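You operate a simulated robot arm through the tools that you are given. There is no shell and no other tool. Be economical: measure what you need, move in short steps, check, and stop when the job is done.

The job below is to be done with a simulated two-armed robot. You get a single attempt, and the scene is never put back.

TASK
Load the buns tray from the green crate into the magazine, then feed the lowest tray out.
Fine: the crate is by the pink film; purple slider back; the fed tray (rolls) goes in the grey box, two stay in the magazine.

The check looks at the end state, three seconds after you hand in, the way a careful person would. Anything else that was tipped, shoved, dropped, spilled or broken makes it a failure.

THE ROBOT
Two 7-joint arms with two-finger parallel grippers on one trunk, on a base that drives. Base frame: it is fixed to the floor where the robot stands at the start and does not move with it; the origin is under the middle of the robot, x ahead of it, y to its left, z up; the surface under the hand at the start is at about z = 90. Readings come in cm, degrees, newtons and seconds.
The left shoulder is at the start at [7, 16.3, 132], the right one opposite. With the tool pointing down near the work surface each hand reaches from about 36 to 88 cm from the robot's upright axis, wherever it stands, measured 20 degrees to its own side. Places, roughly: inside of the grey box [80, 70, 90]; purple tray slider [80, 20, 90]. Payload 3.43 kg a hand.
Tool frame (each hand has its own): the origin (TCP) lies between the finger pads and is the grasp point; the fingertips stand 3.4 cm ahead of it; z points along the fingers, y is the line along which they close. The gripper opens to 12.8 cm. The fingers are 2.4 cm wide and 1.2 cm thick; the gripper's body (4.8 by 13 cm) begins 9.6 cm behind the TCP.
Orientation is that of the tool frame in the base frame, as a unit quaternion [x, y, z, w]. With the fingers straight down and closing along the base's y, the tool's x points along the base's -x, its y along +y and its z along -z.

THE INTERFACE
- The arms move only by the tool drive_tool. It takes "left_commands", "right_commands" or both (then of equal length, played together; a hand with none holds still); each is text: rows parted by semicolons, each of 7 numbers parted by spaces: the finger opening in mm, from 0 to 128, then the shift along the tool's x, y, z in mm, then the turn, a rotation vector about the tool's x, y, z in degrees. In form: hand tx ty tz rx ry rz; .... A call has 1 to 8 rows; each row shifts and turns the commanded pose from where the row before left it, along the tool's axes as they then stand. Rows are played at 5 a second. More than 5 cm and 8.6 degrees between two rows, or a gripper value outside its range, and nothing of the call is played. A pose out of reach is approached as far as the arm can. The call stops where the force on the tool passes 40 N (or 10 N more than at its start, if that is more) or the arm is blocked; 0.2 s more then pass. Each finger travels about 15.3 cm/s and halts on what it meets, pressing with about 37 N; the grip force reading is that of the motor and also rises with nothing between the fingers. The clock runs only during rows and for 0.2 s after the last one: add rows that do not move to give the fingers time. The reply holds the time, the measured pose of the TCP, the force on the tool along the base axes, the opening and the grip force, in the units named above and with some noise, with the torque about the TCP (base axes, N m) and any sound that the robot's microphone picked up.
- Cameras (640 x 400 px; columns grow to the right, rows downward): "scene" is now at [12.23, -1.12, 154.84]; the picture's right is [-0.20, -0.98, 0.00], its down [-0.57, 0.12, -0.81] and it looks along [0.79, -0.16, -0.58] (base axes); focal length 214 px, centre (320, 200). "left" rides on the left gripper at [7.6, 1.1, -16] in its tool frame; the picture's right is [-0.15, 0.99, 0.00], its down [-0.88, -0.13, -0.46] and it looks along [-0.45, -0.07, 0.89] (tool axes); focal length 234 px, centre (320, 200). "right" rides on the right gripper at [7.6, -1.1, -16] in its tool frame; the picture's right is [0.15, 0.99, 0.00], its down [-0.88, 0.13, -0.46] and it looks along [-0.45, 0.07, 0.89] (tool axes); focal length 234 px, centre (320, 200). There is no depth. A picture from a camera that has moved, and an enlarged one, comes with that camera's place and axes in the base frame and with its lens. The place of the scene camera against the robot may be out by one fixed shift of up to 1.8 cm in any direction.
- camera(camera): a new picture of that camera. The clock stands still meanwhile.
- slide_trunk(by): slides the trunk up (or, below 0, down) by that many cm; the arms and the scene camera ride with it, the base frame stays. It gives what a move gives, with no picture.
- base_move(legs): drives the robot by 1 to 6 legs, each [ahead, left, turn to the left] in cm, cm and degrees, along the robot's own axes; the way and the turn of a leg run together, so that a leg with both is an arc; at most 150 cm and 180 degrees a leg. The arms and the cameras ride along, it lands a little off, and it stops where it bumps. It gives what a move gives.
- pan_tilt(pan, tilt): turns the head with the scene camera to pan (to the left, within 86 degrees either way) and tilt (down, from -29 to 69), counted from straight ahead of the robot. It gives what a move gives.
- close_up(camera, box): a new picture of the part [left, top, right, bottom] of that camera's present view, enlarged. The clock stands still meanwhile.
- hand_in(): hands the job in; it is judged then, once.

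Work in short steps. Places have to be worked out from the pictures, the camera data and where the tool is seen: move nearer, look again, correct. Check each grasp and each placing, and mend what went wrong. You have 120 turns and 100 pictures in all, those below and enlarged ones among them. Open the grippers and draw the arms clear of the work before you hand the job in, unless the task says otherwise; then end with one line.

The tools are called after "Call:" as name(argument=value, ...) on one line, values as JSON. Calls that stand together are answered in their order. drive_tool: Moves the arms, as the interface text tells. Its arguments: {"type":"object","properties":{"left_commands":{"type":"string"},"right_commands":{"type":"string"}},"required":[]} The other tools are called the same way: slide_trunk (by) slides the trunk up or down; base_move (legs) drives the base; pan_tilt (pan, tilt) turns the head that bears the scene camera; camera (camera) takes a picture; close_up (camera, box) takes an enlarged picture of a part of a camera's view; hand_in () hands the job in.

At the start:

```text
clock: 0.0
left_tcp_pos: [59.97, 42.61, 123.53]
left_tcp_rot: [0.0, 1.0, 0.001, 0.001]
left_ft_force: [0.9, 0.1, -0.4]
left_torque: [0.02, -0.01, 0.02]
left_finger_gap: 12.81
left_grasp_force: 0.0
right_tcp_pos: [49.42, -16.35, 123.81]
right_tcp_rot: [0.0, 1.0, 0.001, 0.0]
right_ft_force: [0.5, 0.0, -0.2]
right_torque: [0.0, 0.02, 0.03]
right_finger_gap: 12.81
right_grasp_force: 0.1
trunk travel left (down, up): [-80.0, 14.0]
robot x, y, heading: [0.07, 0.23, 0.1]
head pan, tilt: [-11.6, 35.7]
```

scene: 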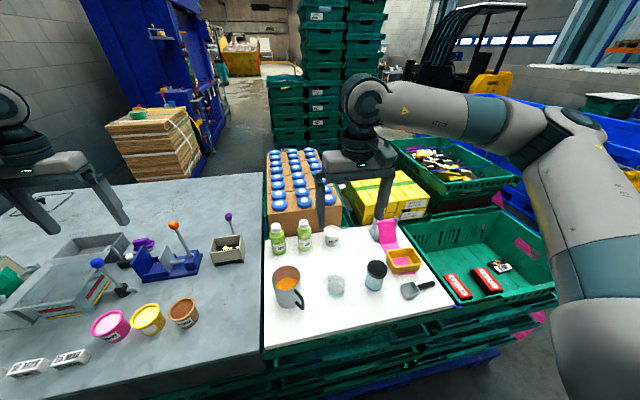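
right: 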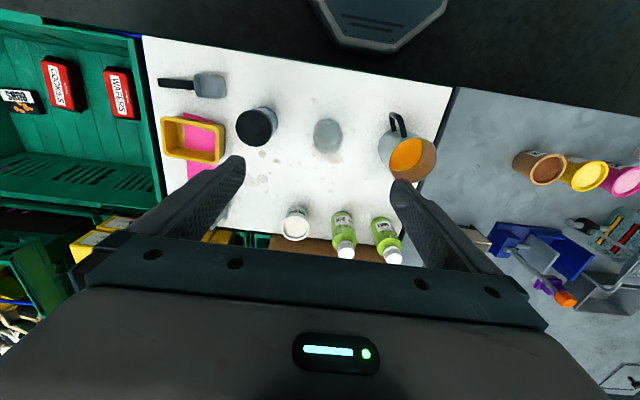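
left: 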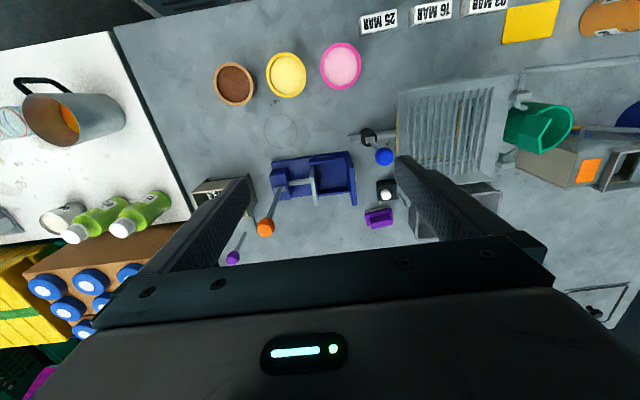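

The buns tray seems to be the black-and-white one in the green crate at the right; the magazine is not yet identified. I look closer at both.

Call:
close_up(camera="left", box=[180, 60, 640, 347])

Call:
close_up(camera="scene", box=[0, 190, 260, 352])

Call:
close_up(camera="scene", box=[380, 190, 560, 312])

```text
1.39 times, centred on (410, 204) of left
camera zoom: at [52.39, 43.77, 139.64], right [0.15, 0.99, 0.0], down [0.88, -0.13, 0.46], along [0.45, -0.07, -0.89], focal length 326 px, centre (195, 195)
```

zoom: 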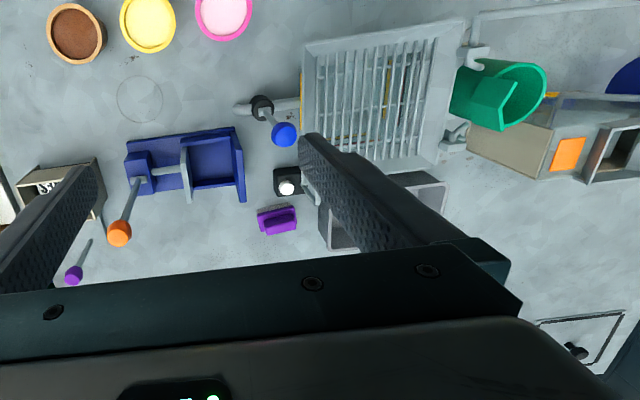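

```text
2.46 times, centred on (130, 271) of scene
camera zoom: at [12.23, -1.12, 154.84], right [-0.2, -0.98, 0.0], down [-0.57, 0.12, -0.81], along [0.79, -0.16, -0.58], focal length 528 px, centre (788, 25)
```

zoom: 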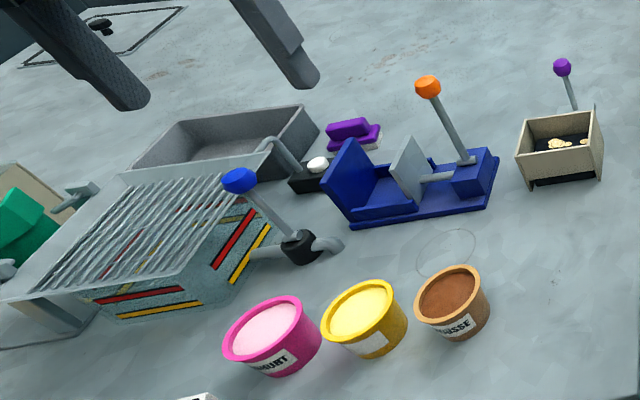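

```text
3.28 times, centred on (470, 251) of scene
camera zoom: at [12.23, -1.12, 154.84], right [-0.2, -0.98, 0.0], down [-0.57, 0.12, -0.81], along [0.79, -0.16, -0.58], focal length 703 px, centre (-172, 33)
```

zoom: 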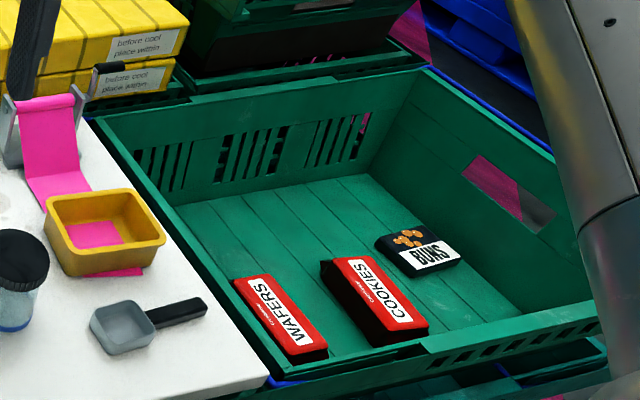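

The buns tray triangulates to roughly (59, -98, 69), out of the right hand's reach, so I'll have to drive right. First I look at the floor and space to the right.

Call:
pan_tilt(pan=-70, tilt=45)

Call:
camera(camera="scene")

```text
clock: 1.3
left_tcp_pos: [59.96, 42.52, 123.57]
left_tcp_rot: [-0.001, 1.0, 0.0, -0.001]
left_ft_force: [-0.1, 0.9, -0.5]
left_torque: [0.02, 0.0, 0.0]
left_finger_gap: 12.81
left_grasp_force: 0.1
right_tcp_pos: [49.38, -16.5, 123.77]
right_tcp_rot: [0.0, 1.0, 0.001, 0.001]
right_ft_force: [-0.5, -0.6, -0.3]
right_torque: [0.03, 0.03, -0.04]
right_finger_gap: 12.8
right_grasp_force: 0.1
trunk travel left (down, up): [-80.0, 14.0]
robot x, y, heading: [0.04, 0.12, -0.0]
head pan, tilt: [-70.0, 45.0]
```

```text
93 pictures are left
camera scene: at [6.43, -6.99, 153.48], right [-0.94, -0.34, 0.0], down [-0.24, 0.66, -0.71], along [0.24, -0.66, -0.71], focal length 214 px, centre (320, 200)
```

scene: 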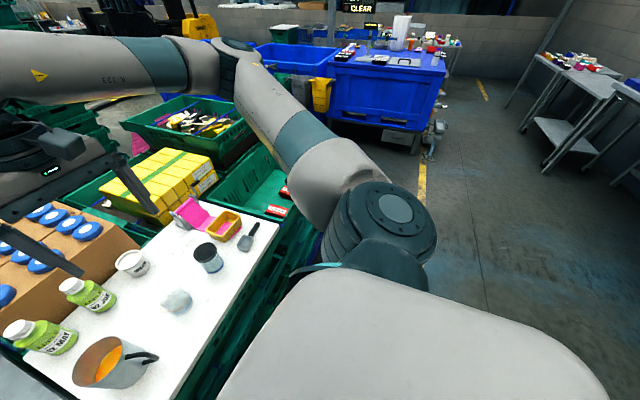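

The right side is free floor, so I drive 60 cm to the right, keeping x, then look.

Call:
base_move(legs=[[0, -60, 0]])

Call:
pan_tilt(pan=-30, tilt=50)

Call:
camera(camera="scene")

Call:
camera(camera="right")

```text
clock: 4.7
left_tcp_pos: [59.95, -17.19, 123.59]
left_tcp_rot: [-0.002, 1.0, -0.001, -0.001]
left_ft_force: [0.2, 0.8, 0.1]
left_torque: [-0.01, 0.01, -0.02]
left_finger_gap: 12.79
left_grasp_force: 0.1
right_tcp_pos: [49.68, -76.29, 123.9]
right_tcp_rot: [-0.003, 1.0, 0.0, 0.0]
right_ft_force: [0.5, -0.3, 0.2]
right_torque: [-0.01, 0.0, 0.0]
right_finger_gap: 12.79
right_grasp_force: 0.0
trunk travel left (down, up): [-80.0, 14.0]
robot x, y, heading: [0.4, -60.52, 0.3]
head pan, tilt: [-70.0, 45.0]
```

```text
clock: 5.8
left_tcp_pos: [59.88, -17.2, 123.49]
left_tcp_rot: [-0.002, 1.0, 0.0, 0.0]
left_ft_force: [0.5, -0.7, 0.7]
left_torque: [0.0, 0.01, -0.01]
left_finger_gap: 12.79
left_grasp_force: 0.0
right_tcp_pos: [49.72, -76.34, 123.93]
right_tcp_rot: [-0.003, 1.0, 0.0, 0.0]
right_ft_force: [0.0, -0.8, 0.9]
right_torque: [0.01, -0.04, 0.01]
right_finger_gap: 12.79
right_grasp_force: 0.1
trunk travel left (down, up): [-80.0, 14.0]
robot x, y, heading: [0.41, -60.6, 0.4]
head pan, tilt: [-30.0, 50.0]
```

```text
92 pictures are left
camera scene: at [10.46, -63.23, 152.79], right [-0.5, -0.87, 0.0], down [-0.67, 0.38, -0.64], along [0.56, -0.32, -0.77], focal length 214 px, centre (320, 200)
```

scene: 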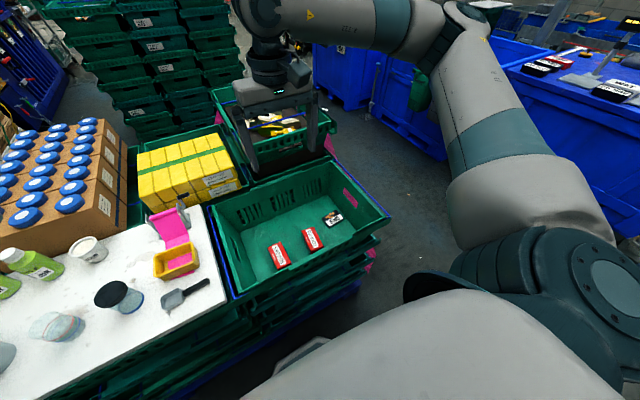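

```text
91 pictures are left
camera right: at [42.12, -77.39, 139.79], right [-0.15, 0.99, 0.0], down [0.88, 0.13, 0.46], along [0.45, 0.07, -0.89], focal length 234 px, centre (320, 200)
```

right: 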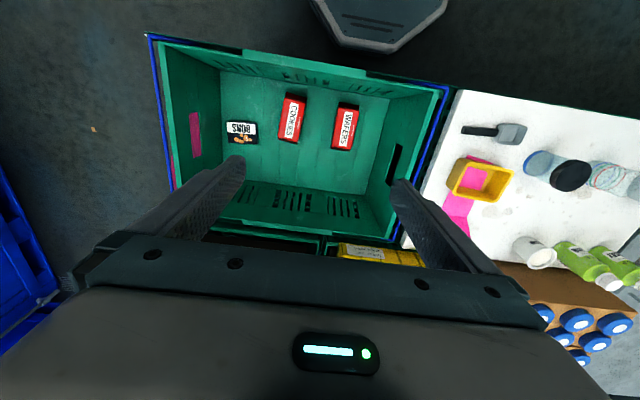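

Buns tray is near (58.8, -98, 70). Before gripping I want the magazine's geometry, so I pan toward it and zoom.

Call:
pan_tilt(pan=48, tilt=35)

Call:
camera(camera="scene")

Call:
close_up(camera="right", box=[210, 80, 370, 180])

```text
clock: 7.3
left_tcp_pos: [59.93, -17.32, 123.52]
left_tcp_rot: [-0.002, 1.0, 0.0, 0.0]
left_ft_force: [0.2, 0.2, 0.0]
left_torque: [0.02, 0.04, 0.0]
left_finger_gap: 12.8
left_grasp_force: 0.0
right_tcp_pos: [49.69, -76.42, 123.92]
right_tcp_rot: [-0.003, 1.0, 0.0, 0.0]
right_ft_force: [-0.1, 0.0, 0.3]
right_torque: [-0.04, 0.0, 0.0]
right_finger_gap: 12.79
right_grasp_force: 0.0
trunk travel left (down, up): [-80.0, 14.0]
robot x, y, heading: [0.2, -60.15, 0.6]
head pan, tilt: [48.0, 35.0]
```

```text
90 pictures are left
camera scene: at [9.64, -52.88, 154.96], right [0.75, -0.67, 0.0], down [-0.38, -0.43, -0.82], along [0.55, 0.61, -0.57], focal length 214 px, centre (320, 200)
```

scene: 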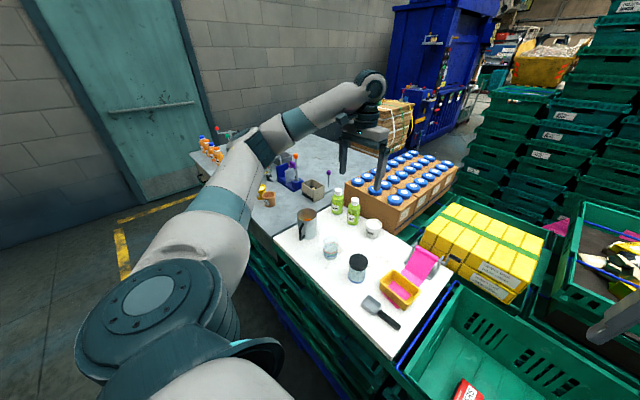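

```text
4.00 times, centred on (290, 130) of right
camera zoom: at [42.12, -77.42, 139.78], right [-0.15, 0.99, 0.0], down [0.88, 0.13, 0.46], along [0.45, 0.07, -0.89], focal length 937 px, centre (440, 480)
```

zoom: 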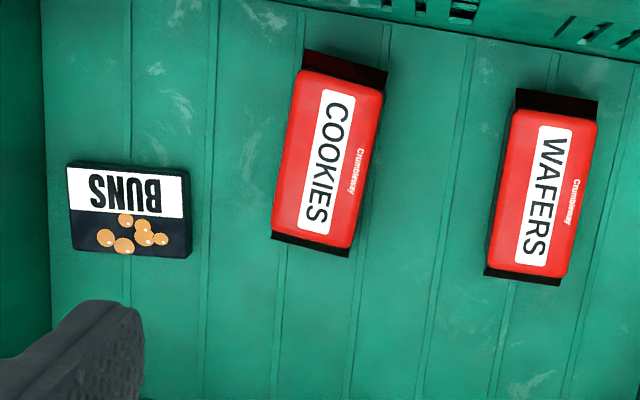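

Call:
close_up(camera="scene", box=[256, 160, 352, 220])

```text
6.67 times, centred on (304, 190) of scene
camera zoom: at [9.64, -52.88, 154.96], right [0.75, -0.67, 0.0], down [-0.38, -0.43, -0.82], along [0.55, 0.61, -0.57], focal length 1430 px, centre (427, 267)
```

zoom: 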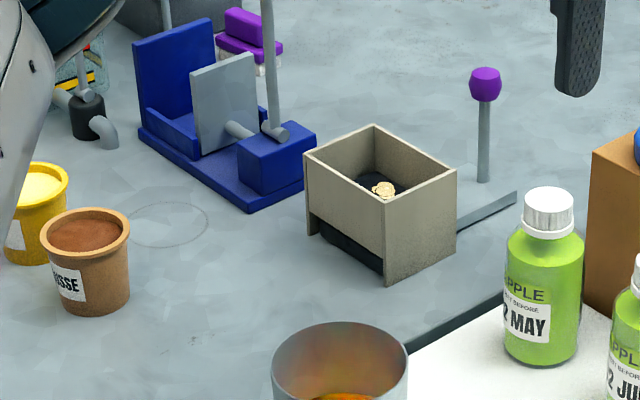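

The magazine is a four-walled chute with the tray exit on its -x face. The buns tray already lies in the same orientation as the magazine (label near, picture far). It sits close to the crate's -y wall, so I'll grip along x and turn the right hand 90° about its z first.

Call:
drive_tool(right_commands="128 0 0 0 0 0 8.5;128 0 0 0 0 0 8.5;128 0 0 0 0 0 8.5;128 0 0 0 0 0 8.5;128 0 0 0 0 0 8.5;128 0 0 0 0 0 8.5;128 0 0 0 0 0 8.5;128 0 0 0 0 0 8.5")

Call:
drive_tool(right_commands="128 0 0 0 0 0 8.5;128 0 0 0 0 0 8.5;128 0 0 0 0 0 5;128 0 0 0 0 0 0")

```text
clock: 9.1
left_tcp_pos: [59.96, -17.32, 123.56]
left_tcp_rot: [-0.003, 1.0, 0.001, 0.0]
left_ft_force: [-0.2, 0.1, 0.6]
left_torque: [0.03, 0.01, 0.04]
left_finger_gap: 12.78
left_grasp_force: 0.0
right_tcp_pos: [49.68, -76.26, 123.8]
right_tcp_rot: [0.558, 0.83, 0.0, 0.001]
right_ft_force: [-0.2, -0.6, 0.2]
right_torque: [0.0, 0.03, 0.01]
right_finger_gap: 12.8
right_grasp_force: 0.0
trunk travel left (down, up): [-80.0, 14.0]
robot x, y, heading: [0.27, -60.06, 0.4]
head pan, tilt: [48.0, 35.0]
```

```text
clock: 10.1
left_tcp_pos: [59.86, -17.26, 123.61]
left_tcp_rot: [-0.003, 1.0, 0.0, -0.001]
left_ft_force: [0.3, -0.1, -0.2]
left_torque: [0.0, -0.01, 0.02]
left_finger_gap: 12.81
left_grasp_force: 0.0
right_tcp_pos: [49.76, -76.25, 123.84]
right_tcp_rot: [0.706, 0.708, 0.0, 0.0]
right_ft_force: [0.0, -0.2, -0.2]
right_torque: [0.0, -0.01, -0.02]
right_finger_gap: 12.84
right_grasp_force: 0.1
trunk travel left (down, up): [-80.0, 14.0]
robot x, y, heading: [-0.39, -60.11, 0.3]
head pan, tilt: [48.0, 35.0]
```

The tool's x is now base +y and its y is base +x. I move above the tray at z≈100 and look.

Call:
drive_tool(right_commands="128 -31 13 0 0 0 0;128 -31 13 25 0 0 0;128 -31 13 38 0 0 0;128 -31 13 36 0 0 0;128 -31 13 36 0 0 0;128 -31 13 36 0 0 0;128 -31 13 36 0 0 0;128 0 0 30 0 0 0")

Call:
camera(camera="right")

```text
refused: row 3 steps farther than a row can; nothing moved
```

```text
87 pictures are left
camera right: at [48.55, -68.69, 139.77], right [0.99, 0.15, 0.0], down [0.13, -0.88, 0.46], along [0.07, -0.45, -0.89], focal length 234 px, centre (320, 200)
```

right: 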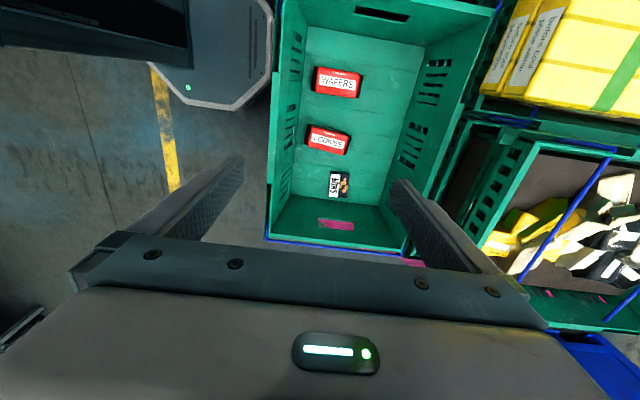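

Limit is 50 mm per row; redo with slightly smaller steps.

Call:
drive_tool(right_commands="128 -31 13 20 0 0 0;128 -31 13 30 0 0 0;128 -31 13 34 0 0 0;128 -31 13 34 0 0 0;128 -31 13 34 0 0 0;128 -31 13 34 0 0 0;128 -31 13 34 0 0 0;128 0 0 10 0 0 0")

Call:
camera(camera="right")

```text
clock: 11.9
left_tcp_pos: [59.95, -17.21, 123.64]
left_tcp_rot: [-0.003, 1.0, 0.0, 0.0]
left_ft_force: [-0.7, -0.4, 0.0]
left_torque: [0.0, 0.0, -0.02]
left_finger_gap: 12.82
left_grasp_force: 0.0
right_tcp_pos: [58.88, -97.94, 100.85]
right_tcp_rot: [0.705, 0.709, 0.0, 0.0]
right_ft_force: [-0.1, -0.1, -0.4]
right_torque: [0.0, 0.02, -0.02]
right_finger_gap: 12.79
right_grasp_force: 0.0
trunk travel left (down, up): [-80.0, 14.0]
robot x, y, heading: [0.1, -59.81, -0.1]
head pan, tilt: [48.0, 35.0]
```

```text
86 pictures are left
camera right: at [57.69, -90.31, 116.77], right [0.99, 0.15, 0.0], down [0.13, -0.88, 0.46], along [0.07, -0.45, -0.89], focal length 234 px, centre (320, 200)
```

right: 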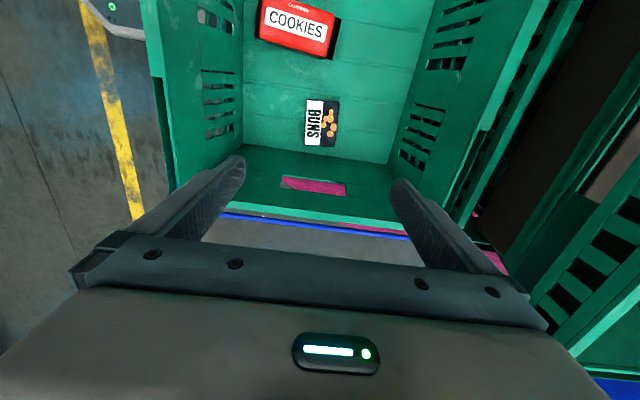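

Tray centre is about (59.3, -97.4) with top z around 70–74. I descend to z≈82 and look again.

Call:
drive_tool(right_commands="128 3 4 40 0 0 0;128 0 0 40 0 0 0;128 0 0 40 0 0 0;128 0 0 40 0 0 0;128 0 0 30 0 0 0;128 0 0 0 0 0 0")

Call:
camera(camera="right")

```text
clock: 13.3
left_tcp_pos: [59.95, -17.25, 123.59]
left_tcp_rot: [-0.002, 1.0, 0.001, 0.001]
left_ft_force: [0.1, 0.1, 0.5]
left_torque: [0.0, 0.01, -0.01]
left_finger_gap: 12.79
left_grasp_force: 0.0
right_tcp_pos: [59.26, -97.7, 81.86]
right_tcp_rot: [0.705, 0.709, 0.0, 0.0]
right_ft_force: [0.3, 0.1, -0.6]
right_torque: [-0.03, 0.01, -0.02]
right_finger_gap: 12.8
right_grasp_force: 0.0
trunk travel left (down, up): [-80.0, 14.0]
robot x, y, heading: [0.12, -59.97, -0.0]
head pan, tilt: [48.0, 35.0]
```

```text
85 pictures are left
camera right: at [58.11, -89.99, 97.74], right [0.99, 0.15, 0.0], down [0.14, -0.88, 0.46], along [0.07, -0.45, -0.89], focal length 234 px, centre (320, 200)
```

right: 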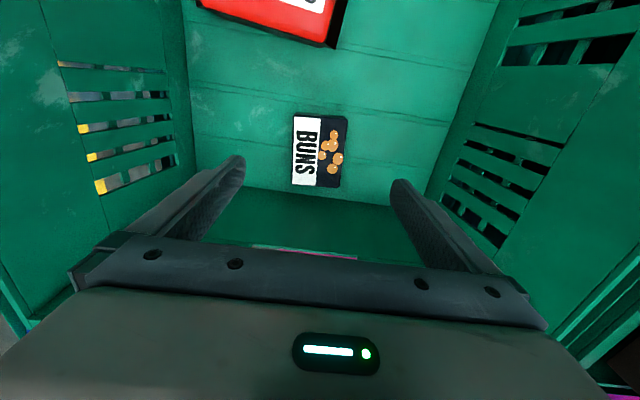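

The tray is about 6.5×8.6 cm, centred near (59.3, -97.8, top 70) and turned ~7° CCW. I align the hand and go down to TCP z≈74.

Call:
drive_tool(right_commands="128 -1 0 20 0 0 -6.8;128 0 0 30 0 0 0;128 0 0 28 0 0 0;128 0 0 0 0 0 0")

Call:
camera(camera="right")

```text
clock: 14.3
left_tcp_pos: [59.93, -17.31, 123.54]
left_tcp_rot: [-0.003, 1.0, 0.0, -0.001]
left_ft_force: [0.1, 0.5, 0.9]
left_torque: [0.02, -0.04, 0.01]
left_finger_gap: 12.77
left_grasp_force: 0.0
right_tcp_pos: [59.24, -97.83, 74.2]
right_tcp_rot: [0.662, 0.75, 0.001, 0.0]
right_ft_force: [-0.4, -0.2, -0.8]
right_torque: [-0.01, 0.03, -0.02]
right_finger_gap: 12.78
right_grasp_force: 0.1
trunk travel left (down, up): [-80.0, 14.0]
robot x, y, heading: [0.45, -60.34, 0.3]
head pan, tilt: [48.0, 35.0]
```

```text
84 pictures are left
camera right: at [57.18, -90.35, 90.1], right [0.96, 0.27, 0.0], down [0.24, -0.86, 0.46], along [0.12, -0.44, -0.89], focal length 234 px, centre (320, 200)
```

right: 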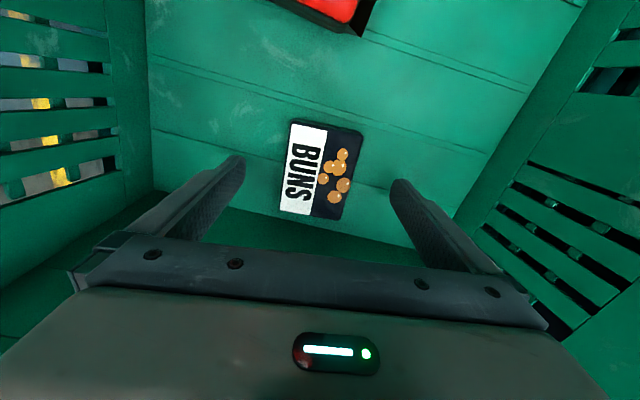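

Aligned and centred. Down 2 cm more and close.

Call:
drive_tool(right_commands="128 0 0 20 0 0 0;100 0 0 0 0 0 0;80 0 0 0 0 0 0;50 0 0 0 0 0 0;50 0 0 0 0 0 0")

Call:
camera(camera="right")

```text
clock: 15.5
left_tcp_pos: [59.69, -17.22, 123.71]
left_tcp_rot: [-0.003, 1.0, -0.001, 0.001]
left_ft_force: [-0.2, -0.2, 0.3]
left_torque: [-0.02, 0.03, 0.0]
left_finger_gap: 12.83
left_grasp_force: 0.0
right_tcp_pos: [59.12, -97.79, 72.47]
right_tcp_rot: [0.663, 0.749, -0.001, 0.001]
right_ft_force: [-3.4, -2.2, 23.3]
right_torque: [0.07, 0.91, 0.04]
right_finger_gap: 6.18
right_grasp_force: 37.3
trunk travel left (down, up): [-80.0, 14.0]
robot x, y, heading: [-0.03, -59.94, 0.3]
head pan, tilt: [48.0, 35.0]
```

```text
83 pictures are left
camera right: at [57.07, -90.34, 88.3], right [0.96, 0.27, 0.0], down [0.24, -0.86, 0.46], along [0.12, -0.44, -0.89], focal length 234 px, centre (320, 200)
```

right: 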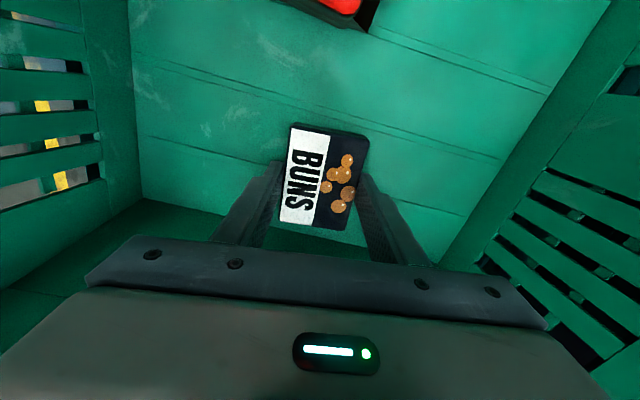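

Fingertips press on the crate floor (23 N), so the floor is at ~69. I want only the upper edge held, so I open, rise 12 mm and re-close.

Call:
drive_tool(right_commands="85 0 0 0 0 0 0;85 0 0 -6 0 0 0;85 0 0 -7 0 0 0;85 0 0 0 0 0 0;50 0 0 0 0 0 0;50 0 0 0 0 0 0")

Call:
camera(camera="right")

```text
clock: 16.9
left_tcp_pos: [59.9, -17.21, 123.6]
left_tcp_rot: [-0.003, 1.0, 0.0, 0.0]
left_ft_force: [0.2, 0.6, 0.3]
left_torque: [0.03, 0.02, -0.01]
left_finger_gap: 12.79
left_grasp_force: 0.2
right_tcp_pos: [59.24, -97.72, 73.42]
right_tcp_rot: [0.662, 0.749, 0.0, 0.0]
right_ft_force: [0.4, 0.6, -0.1]
right_torque: [0.0, -0.04, 0.03]
right_finger_gap: 6.17
right_grasp_force: 36.9
trunk travel left (down, up): [-80.0, 14.0]
robot x, y, heading: [0.02, -59.8, 0.5]
head pan, tilt: [48.0, 35.0]
```

```text
82 pictures are left
camera right: at [57.21, -90.36, 89.3], right [0.96, 0.27, 0.0], down [0.24, -0.86, 0.46], along [0.12, -0.44, -0.89], focal length 234 px, centre (320, 200)
```

right: 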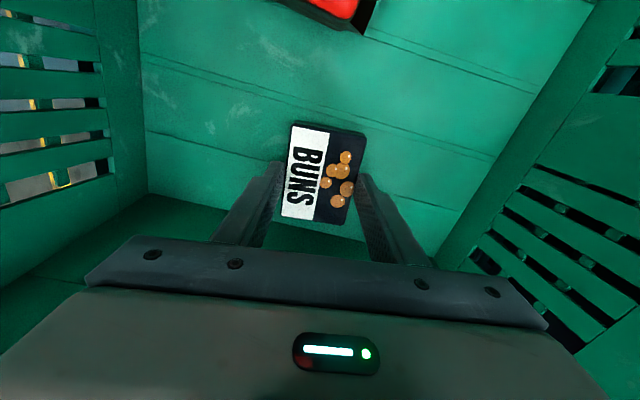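

Held at 6.17 cm with the tips ~1 cm above the floor. I lift gently and check it comes along.

Call:
drive_tool(right_commands="50 0 0 -10 0 0 0;50 0 0 -20 0 0 0;50 0 0 -30 0 0 0;50 0 0 -40 0 0 0;50 0 0 0 0 0 0")

Call:
camera(camera="right")

```text
clock: 18.1
left_tcp_pos: [59.96, -17.21, 123.6]
left_tcp_rot: [-0.002, 1.0, 0.0, 0.001]
left_ft_force: [-0.3, -0.5, 0.6]
left_torque: [0.02, 0.01, 0.05]
left_finger_gap: 12.8
left_grasp_force: 0.1
right_tcp_pos: [59.16, -97.83, 83.27]
right_tcp_rot: [0.662, 0.75, -0.001, -0.001]
right_ft_force: [0.4, 0.3, -1.4]
right_torque: [-0.02, 0.02, 0.03]
right_finger_gap: 6.14
right_grasp_force: 37.2
trunk travel left (down, up): [-80.0, 14.0]
robot x, y, heading: [0.36, -60.26, 0.1]
head pan, tilt: [48.0, 35.0]
```

```text
81 pictures are left
camera right: at [57.12, -90.35, 99.24], right [0.96, 0.27, 0.0], down [0.24, -0.86, 0.46], along [0.12, -0.44, -0.89], focal length 234 px, centre (320, 200)
```

right: 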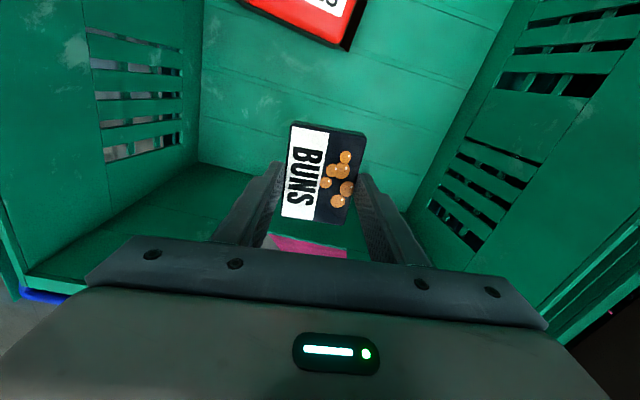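

Tray held. I raise to travel height, square the hand, and drive left 85 cm.

Call:
drive_tool(right_commands="50 0 0 -50 0 0 0;50 0 0 -50 0 0 0;50 0 0 -50 0 0 0;50 0 0 -50 0 0 0;50 0 0 -50 0 0 0;50 0 0 -50 0 0 0;50 0 0 -50 0 0 6.8;50 0 0 -40 0 0 0")

Call:
base_move(legs=[[0, 85, 0]])

Call:
camera(camera="scene")

Call:
camera(camera="left")

Call:
camera(camera="right")

```text
clock: 19.9
left_tcp_pos: [59.9, -17.17, 123.64]
left_tcp_rot: [-0.003, 1.0, -0.001, 0.0]
left_ft_force: [-0.8, 1.0, 0.2]
left_torque: [0.0, -0.02, -0.02]
left_finger_gap: 12.81
left_grasp_force: 0.1
right_tcp_pos: [59.13, -97.94, 122.45]
right_tcp_rot: [0.706, 0.708, 0.0, 0.0]
right_ft_force: [-0.8, -0.1, -0.8]
right_torque: [-0.01, 0.0, -0.01]
right_finger_gap: 6.13
right_grasp_force: 37.2
trunk travel left (down, up): [-80.0, 14.0]
robot x, y, heading: [0.24, -60.05, 0.3]
head pan, tilt: [48.0, 35.0]
```

```text
clock: 24.4
left_tcp_pos: [59.2, 68.34, 123.66]
left_tcp_rot: [-0.006, 1.0, 0.0, 0.0]
left_ft_force: [-0.1, 0.0, 0.4]
left_torque: [0.03, -0.03, 0.04]
left_finger_gap: 12.8
left_grasp_force: 0.0
right_tcp_pos: [58.91, -12.36, 122.47]
right_tcp_rot: [0.704, 0.71, 0.0, 0.0]
right_ft_force: [-0.1, 1.2, -1.3]
right_torque: [0.03, -0.03, 0.01]
right_finger_gap: 6.12
right_grasp_force: 36.9
trunk travel left (down, up): [-80.0, 14.0]
robot x, y, heading: [-0.42, 25.65, 0.9]
head pan, tilt: [48.0, 35.0]
```

```text
80 pictures are left
camera scene: at [9.03, 32.47, 154.96], right [0.75, -0.66, 0.0], down [-0.38, -0.43, -0.82], along [0.54, 0.61, -0.57], focal length 214 px, centre (320, 200)
```

scene: 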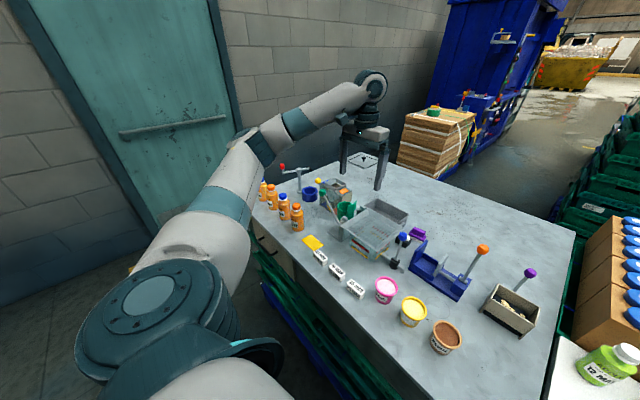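

```text
79 pictures are left
camera left: at [51.55, 69.44, 139.66], right [0.14, 0.99, 0.0], down [0.88, -0.12, 0.46], along [0.45, -0.06, -0.89], focal length 234 px, centre (320, 200)
```

left: 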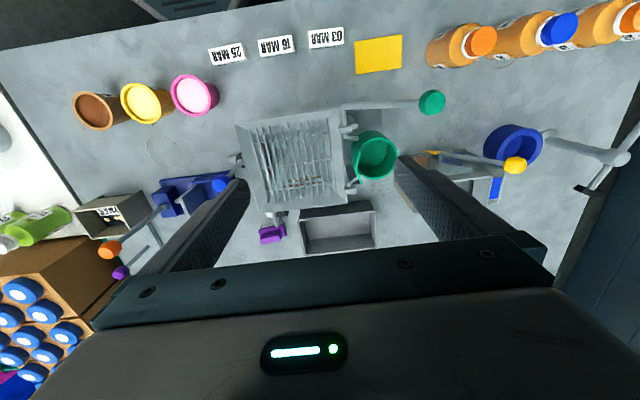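

```text
78 pictures are left
camera right: at [57.65, -4.72, 138.31], right [0.99, 0.16, 0.0], down [0.14, -0.88, 0.46], along [0.07, -0.45, -0.89], focal length 234 px, centre (320, 200)
```

right: 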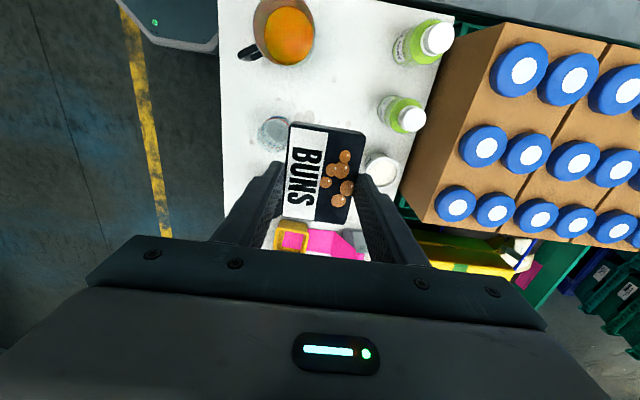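

Tray still held. The magazine appears around (69, 22) with its slider knob near (81, 21). I bring the right hand to (69, 14) at the same height so its camera looks straight down on the magazine.

Call:
drive_tool(right_commands="50 40 16 0 0 0 0;50 40 16 0 0 0 0;50 40 16 0 0 0 0;50 40 16 0 0 0 0;50 40 16 0 0 0 0;50 40 16 0 0 0 0;50 20 6 0 0 0 0;50 0 0 0 0 0 0")

Call:
camera(camera="right")

```text
clock: 26.2
left_tcp_pos: [59.16, 68.33, 123.64]
left_tcp_rot: [-0.005, 1.0, 0.0, 0.0]
left_ft_force: [0.4, 0.6, -0.7]
left_torque: [0.01, 0.0, 0.02]
left_finger_gap: 12.8
left_grasp_force: 0.1
right_tcp_pos: [68.78, 13.94, 122.4]
right_tcp_rot: [0.704, 0.71, -0.001, 0.0]
right_ft_force: [0.0, 0.2, -0.9]
right_torque: [0.0, -0.02, 0.02]
right_finger_gap: 6.09
right_grasp_force: 36.9
trunk travel left (down, up): [-80.0, 14.0]
robot x, y, heading: [-0.69, 25.1, 0.6]
head pan, tilt: [48.0, 35.0]
```

```text
77 pictures are left
camera right: at [67.62, 21.46, 138.26], right [0.99, 0.15, 0.0], down [0.14, -0.88, 0.46], along [0.07, -0.45, -0.89], focal length 234 px, centre (320, 200)
```

right: 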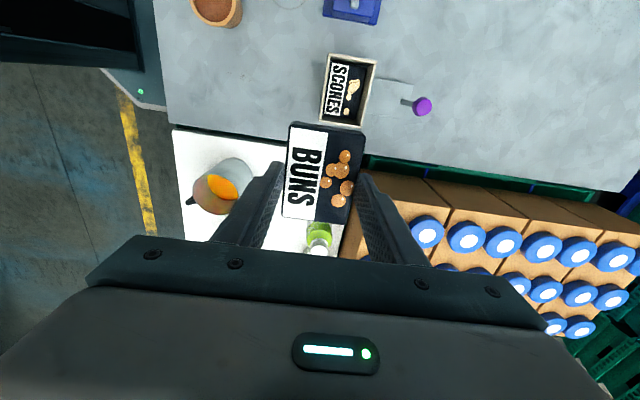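

The magazine is in view with SCONES on top. I zoom for exact corners.

Call:
close_up(camera="right", box=[288, 30, 448, 130])

```text
4.00 times, centred on (368, 80) of right
camera zoom: at [67.62, 21.46, 138.26], right [0.99, 0.15, 0.0], down [0.14, -0.88, 0.46], along [0.07, -0.45, -0.89], focal length 937 px, centre (128, 680)
```

zoom: 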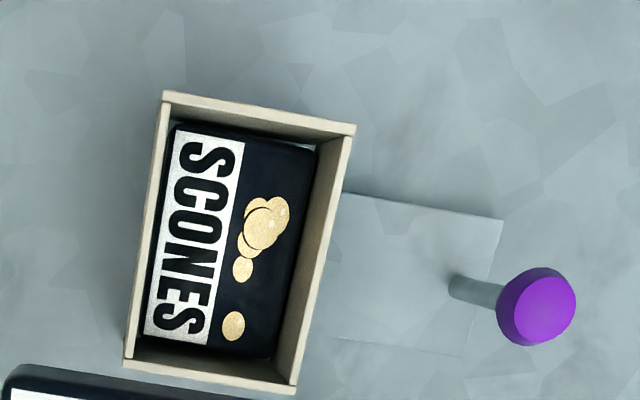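

I need the tray's thickness and how deep the fingers hold it, so I zoom on it from the hand camera and from the side with the scene camera.

Call:
pan_tilt(pan=-8, tilt=35)

Call:
camera(camera="scene")

Call:
close_up(camera="right", box=[240, 110, 400, 210])

```text
clock: 27.4
left_tcp_pos: [59.2, 68.43, 123.66]
left_tcp_rot: [-0.005, 1.0, 0.0, 0.0]
left_ft_force: [0.1, 0.3, -0.5]
left_torque: [-0.03, 0.01, -0.03]
left_finger_gap: 12.8
left_grasp_force: 0.1
right_tcp_pos: [68.72, 13.81, 122.32]
right_tcp_rot: [0.704, 0.71, 0.001, 0.0]
right_ft_force: [0.3, 0.2, -0.4]
right_torque: [0.02, -0.03, 0.02]
right_finger_gap: 6.11
right_grasp_force: 37.0
trunk travel left (down, up): [-80.0, 14.0]
robot x, y, heading: [-0.25, 25.2, 0.3]
head pan, tilt: [-8.0, 35.0]
```

```text
75 pictures are left
camera scene: at [11.93, 24.81, 154.96], right [-0.13, -0.99, 0.0], down [-0.57, 0.07, -0.82], along [0.81, -0.11, -0.57], focal length 214 px, centre (320, 200)
```

scene: 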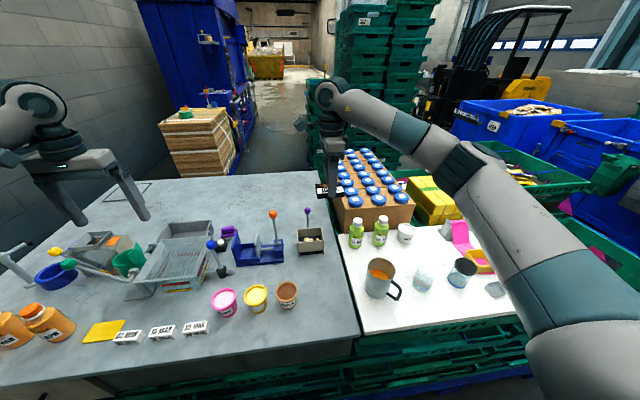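

```text
4.00 times, centred on (320, 160) of right
camera zoom: at [67.63, 21.51, 138.23], right [0.99, 0.16, 0.0], down [0.14, -0.88, 0.46], along [0.07, -0.45, -0.89], focal length 937 px, centre (320, 360)
```

zoom: 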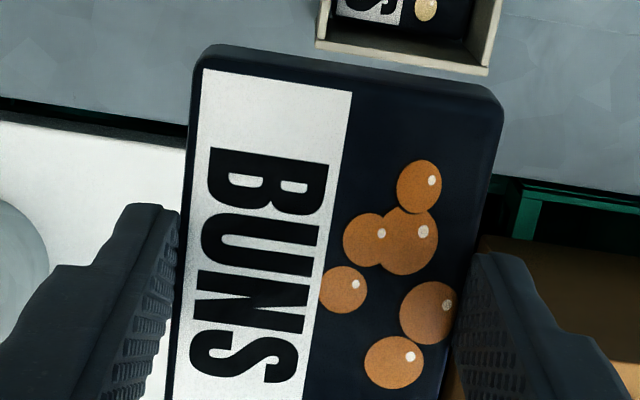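

Call:
close_up(camera="scene", box=[272, 160, 368, 220])

Call:
close_up(camera="scene", box=[224, 200, 352, 280])

```text
6.67 times, centred on (320, 190) of scene
camera zoom: at [11.93, 24.81, 154.96], right [-0.13, -0.99, 0.0], down [-0.57, 0.07, -0.82], along [0.81, -0.11, -0.57], focal length 1430 px, centre (320, 267)
```

zoom: 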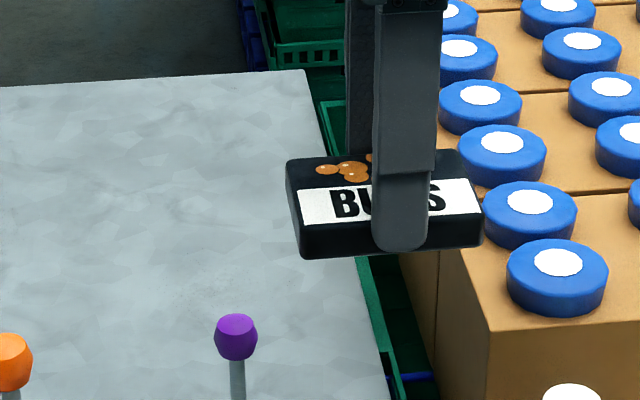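

```text
5.00 times, centred on (288, 240) of scene
camera zoom: at [11.93, 24.81, 154.96], right [-0.13, -0.99, 0.0], down [-0.57, 0.07, -0.82], along [0.81, -0.11, -0.57], focal length 1072 px, centre (480, 0)
```

zoom: 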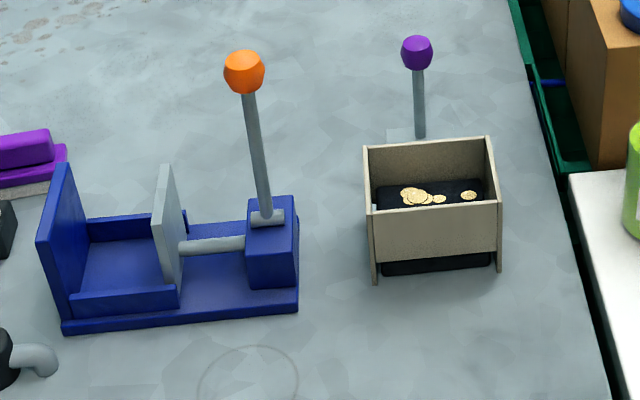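

The tray is ~6.2×8.8×1.8 cm, held over its upper ~1 cm; the magazine rim is ~6.5 cm above the table, centred near (72.2, 20.3). I move over it and come down to just above the rim, then inspect.

Call:
drive_tool(right_commands="50 30 17 0 0 0 0.5;50 30 17 0 0 0 0;50 0 0 40 0 0 0;50 0 0 40 0 0 0;50 0 0 40 0 0 0;50 0 0 35 0 0 0;50 0 0 20 0 0 0;50 0 0 0 0 0 0")

Call:
close_up(camera="scene", box=[240, 170, 368, 250])

Call:
camera(camera="left")

Call:
camera(camera="right")

```text
clock: 29.2
left_tcp_pos: [59.15, 68.4, 123.58]
left_tcp_rot: [-0.005, 1.0, 0.0, 0.001]
left_ft_force: [-0.3, -0.5, 0.0]
left_torque: [0.01, 0.02, -0.01]
left_finger_gap: 12.81
left_grasp_force: 0.0
right_tcp_pos: [72.21, 19.89, 104.97]
right_tcp_rot: [0.707, 0.708, 0.0, 0.0]
right_ft_force: [1.0, 0.0, -1.2]
right_torque: [-0.03, 0.0, -0.03]
right_finger_gap: 6.12
right_grasp_force: 37.0
trunk travel left (down, up): [-80.0, 14.0]
robot x, y, heading: [-0.12, 24.99, 0.5]
head pan, tilt: [-8.0, 35.0]
```

```text
5.00 times, centred on (304, 210) of scene
camera zoom: at [11.91, 24.85, 154.96], right [-0.13, -0.99, 0.0], down [-0.57, 0.07, -0.82], along [0.81, -0.11, -0.57], focal length 1072 px, centre (400, 150)
```

zoom: 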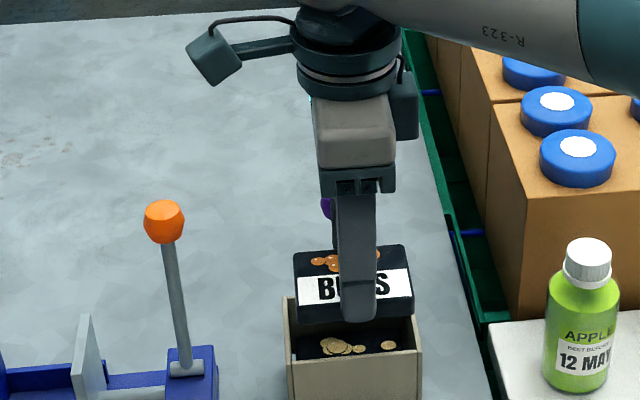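

```text
70 pictures are left
camera left: at [51.53, 69.56, 139.63], right [0.14, 0.99, 0.0], down [0.88, -0.12, 0.46], along [0.45, -0.06, -0.89], focal length 234 px, centre (320, 200)
```

left: 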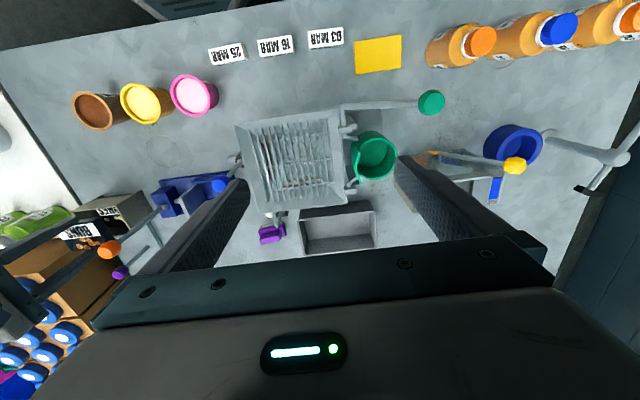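

```text
69 pictures are left
camera right: at [71.06, 27.51, 120.8], right [0.99, 0.15, 0.0], down [0.13, -0.88, 0.46], along [0.07, -0.45, -0.89], focal length 234 px, centre (320, 200)
```

right: 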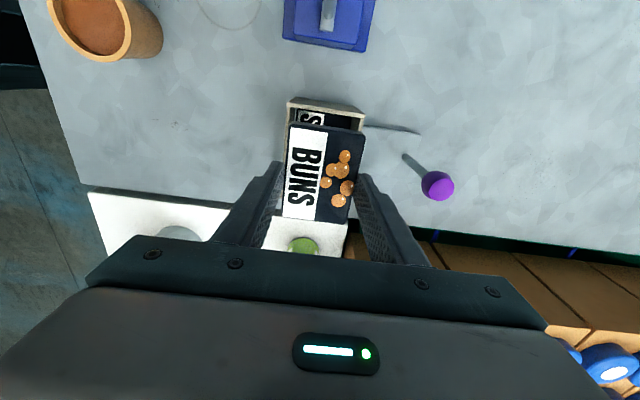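

Alignment in y looks good in the scene view. I zoom the hand camera to check x.

Call:
close_up(camera="right", box=[248, 80, 408, 180])

```text
4.00 times, centred on (328, 130) of right
camera zoom: at [71.06, 27.51, 120.8], right [0.99, 0.15, 0.0], down [0.13, -0.88, 0.46], along [0.07, -0.45, -0.89], focal length 937 px, centre (288, 480)
```

zoom: 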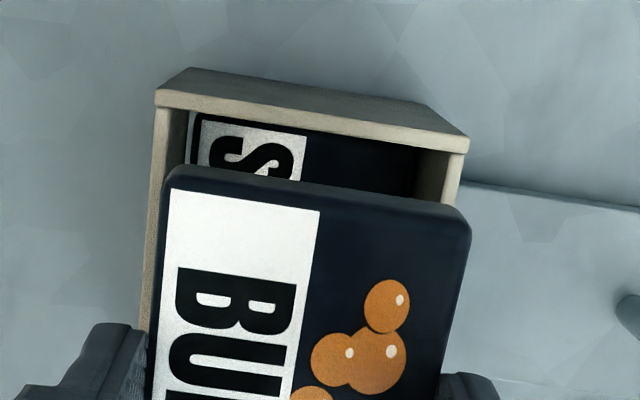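

Relative to the magazine the tray needs about -1.7 mm in x and +2 mm in y. I correct and lower by 20 mm in small steps to just above the rim.

Call:
drive_tool(right_commands="50 2 -1.7 0 0 0 0;50 0 0 10 0 0 0;50 0 0 8 0 0 0;50 0 0 0 0 0 0")

Call:
close_up(camera="scene", box=[272, 205, 352, 255])

Call:
close_up(camera="right", box=[248, 80, 408, 180])

```text
clock: 30.2
left_tcp_pos: [59.16, 68.33, 123.66]
left_tcp_rot: [-0.005, 1.0, 0.0, 0.0]
left_ft_force: [0.2, -0.3, 0.4]
left_torque: [0.01, 0.01, -0.02]
left_finger_gap: 12.77
left_grasp_force: 0.1
right_tcp_pos: [72.11, 20.02, 103.09]
right_tcp_rot: [0.707, 0.707, 0.0, 0.0]
right_ft_force: [0.2, 0.0, -0.4]
right_torque: [0.0, 0.01, 0.02]
right_finger_gap: 6.14
right_grasp_force: 36.8
trunk travel left (down, up): [-80.0, 14.0]
robot x, y, heading: [-0.42, 25.64, 0.1]
head pan, tilt: [-8.0, 35.0]
```

```text
8.00 times, centred on (312, 230) of scene
camera zoom: at [11.92, 24.83, 154.96], right [-0.13, -0.99, 0.0], down [-0.57, 0.07, -0.82], along [0.81, -0.11, -0.57], focal length 1716 px, centre (384, -40)
```

zoom: 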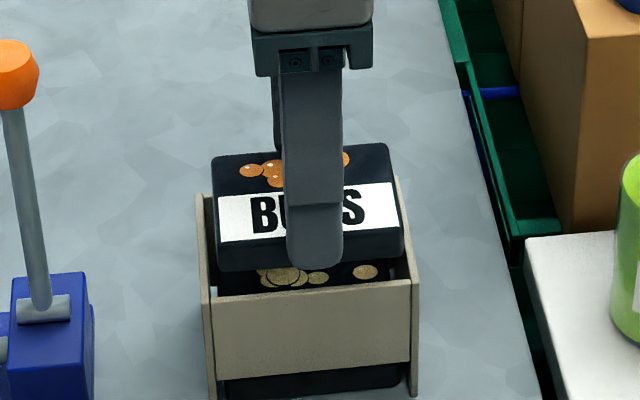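

```text
4.00 times, centred on (328, 130) of right
camera zoom: at [70.85, 27.67, 119.01], right [0.99, 0.15, 0.0], down [0.13, -0.88, 0.46], along [0.07, -0.45, -0.89], focal length 937 px, centre (288, 480)
```

zoom: 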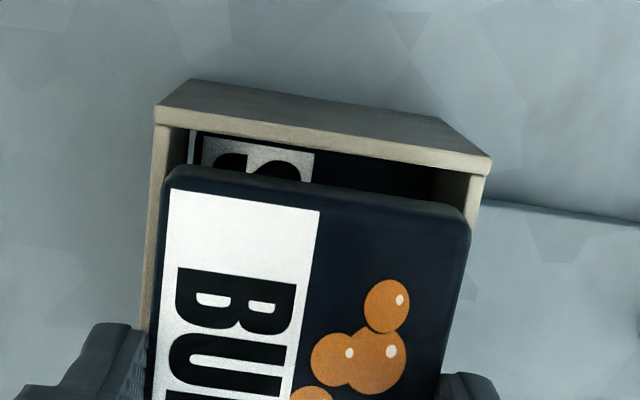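

Aligned within a millimetre or two. I nudge +1 mm in y and lower so the tray enters the mouth, watching force.

Call:
drive_tool(right_commands="50 1 0 4 0 0 0;50 0 0 4 0 0 0;50 0 0 4 0 0 0;50 0 0 3 0 0 0;50 0 0 0 0 0 0")

Call:
close_up(camera="scene", box=[272, 205, 352, 255])

Call:
close_up(camera="right", box=[248, 80, 408, 180])

```text
clock: 31.4
left_tcp_pos: [59.1, 68.41, 123.63]
left_tcp_rot: [-0.006, 1.0, 0.0, 0.0]
left_ft_force: [-0.3, 0.3, -0.6]
left_torque: [0.0, 0.0, 0.01]
left_finger_gap: 12.79
left_grasp_force: 0.2
right_tcp_pos: [71.92, 20.2, 101.5]
right_tcp_rot: [0.706, 0.708, 0.0, 0.001]
right_ft_force: [0.3, -0.1, -0.2]
right_torque: [-0.03, -0.01, -0.02]
right_finger_gap: 6.11
right_grasp_force: 36.9
trunk travel left (down, up): [-80.0, 14.0]
robot x, y, heading: [-0.42, 25.63, 0.8]
head pan, tilt: [-8.0, 35.0]
```

```text
8.00 times, centred on (312, 230) of scene
camera zoom: at [11.93, 24.81, 154.96], right [-0.13, -0.99, 0.0], down [-0.57, 0.07, -0.82], along [0.81, -0.11, -0.57], focal length 1716 px, centre (384, -40)
```

zoom: 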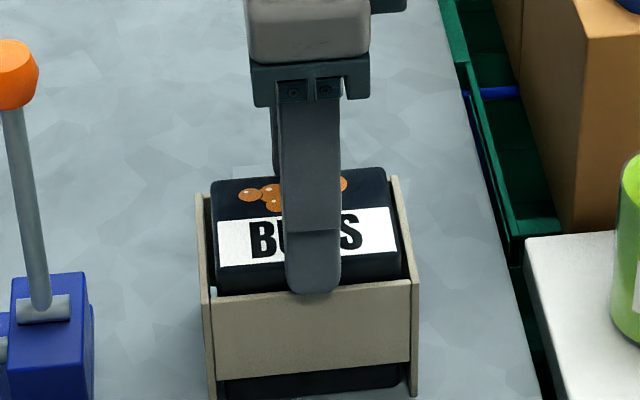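

```text
4.00 times, centred on (328, 130) of right
camera zoom: at [70.86, 27.78, 117.48], right [0.99, 0.15, 0.0], down [0.13, -0.88, 0.46], along [0.07, -0.45, -0.89], focal length 937 px, centre (288, 480)
```

zoom: 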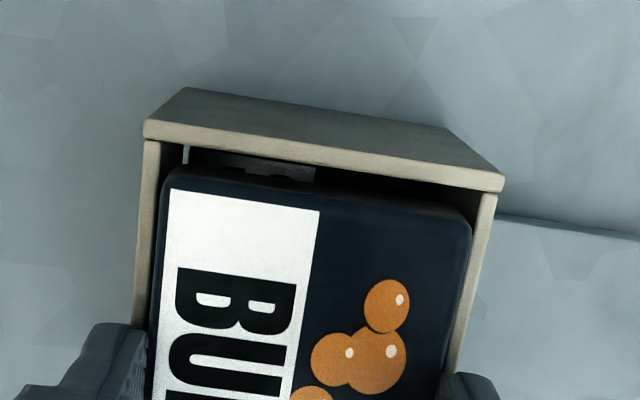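

Centred and no contact yet; the tray's bottom is in the mouth. A few millimetres more until the tips nearly rest on the rim.

Call:
drive_tool(right_commands="50 0 0 2 0 0 0;50 0 0 2 0 0 0;50 0 0 1 0 0 0;50 0 0 0 0 0 0")

Call:
close_up(camera="scene", box=[272, 205, 352, 255])

```text
clock: 32.4
left_tcp_pos: [59.2, 68.32, 123.63]
left_tcp_rot: [-0.005, 1.0, 0.0, 0.0]
left_ft_force: [0.8, -0.2, 0.7]
left_torque: [0.01, 0.01, 0.04]
left_finger_gap: 12.82
left_grasp_force: 0.1
right_tcp_pos: [71.98, 20.21, 101.1]
right_tcp_rot: [0.707, 0.707, 0.0, -0.001]
right_ft_force: [0.9, -0.5, 2.9]
right_torque: [-0.09, 0.05, 0.01]
right_finger_gap: 6.07
right_grasp_force: 36.3
trunk travel left (down, up): [-80.0, 14.0]
robot x, y, heading: [-0.17, 24.92, 0.4]
head pan, tilt: [-8.0, 35.0]
```

```text
8.00 times, centred on (312, 230) of scene
camera zoom: at [11.91, 24.8, 154.96], right [-0.13, -0.99, 0.0], down [-0.57, 0.07, -0.82], along [0.81, -0.11, -0.57], focal length 1716 px, centre (384, -40)
```

zoom: 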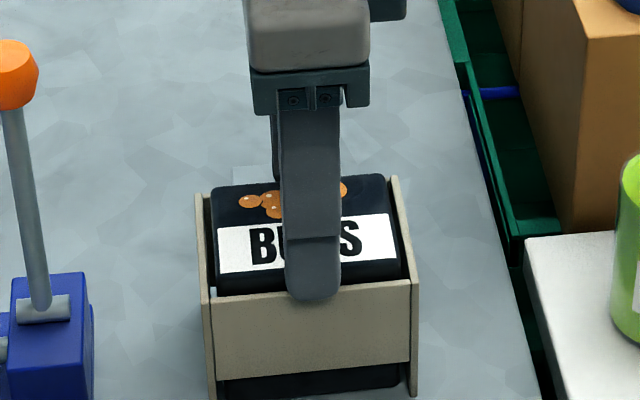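

Tips have just touched the rim (3 N) and the tray's lower half is inside. I release slightly and lift.

Call:
drive_tool(right_commands="50 0 0 -1 0 0 0;66 0 0 0 0 0 0;72 0 0 0 0 0 0;80 0 0 0 0 0 0;80 0 0 -20 0 0 0;80 0 0 -40 0 0 0;80 0 0 -40 0 0 0")

Call:
close_up(camera="scene", box=[272, 205, 352, 255])

Call:
close_up(camera="right", box=[248, 80, 408, 180])

```text
clock: 34.0
left_tcp_pos: [59.04, 68.47, 123.63]
left_tcp_rot: [-0.006, 1.0, 0.0, 0.0]
left_ft_force: [0.3, -1.0, 0.1]
left_torque: [0.0, 0.01, -0.01]
left_finger_gap: 12.79
left_grasp_force: 0.2
right_tcp_pos: [71.95, 20.06, 111.3]
right_tcp_rot: [0.708, 0.707, 0.001, 0.0]
right_ft_force: [-0.6, 0.3, 0.3]
right_torque: [0.0, -0.02, -0.04]
right_finger_gap: 8.02
right_grasp_force: 0.1
trunk travel left (down, up): [-80.0, 14.0]
robot x, y, heading: [-0.32, 25.35, 0.7]
head pan, tilt: [-8.0, 35.0]
```

```text
8.00 times, centred on (312, 230) of scene
camera zoom: at [11.84, 24.84, 154.96], right [-0.13, -0.99, 0.0], down [-0.57, 0.07, -0.82], along [0.81, -0.11, -0.57], focal length 1716 px, centre (384, -40)
```

zoom: 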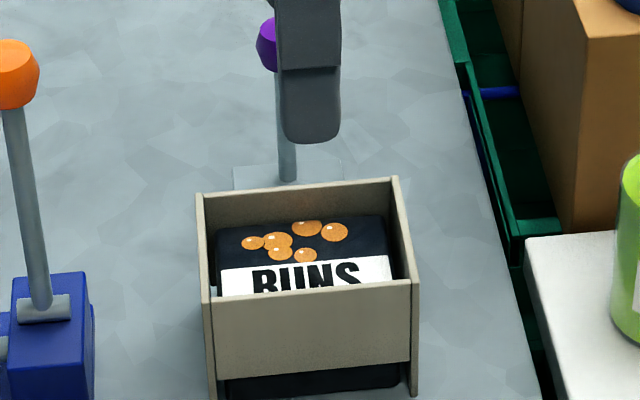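

```text
4.00 times, centred on (328, 130) of right
camera zoom: at [70.82, 27.76, 127.2], right [0.99, 0.15, 0.0], down [0.13, -0.88, 0.46], along [0.07, -0.45, -0.89], focal length 937 px, centre (288, 480)
```

zoom: 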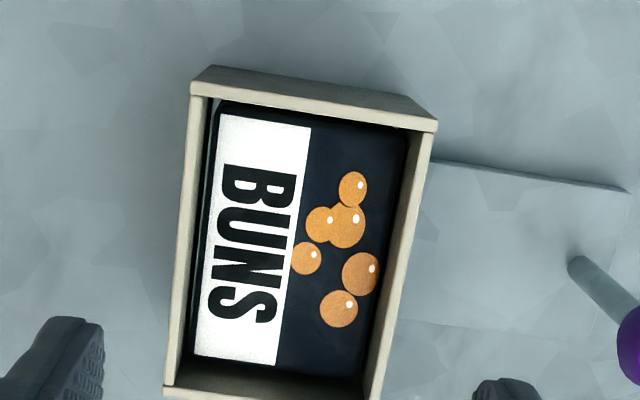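

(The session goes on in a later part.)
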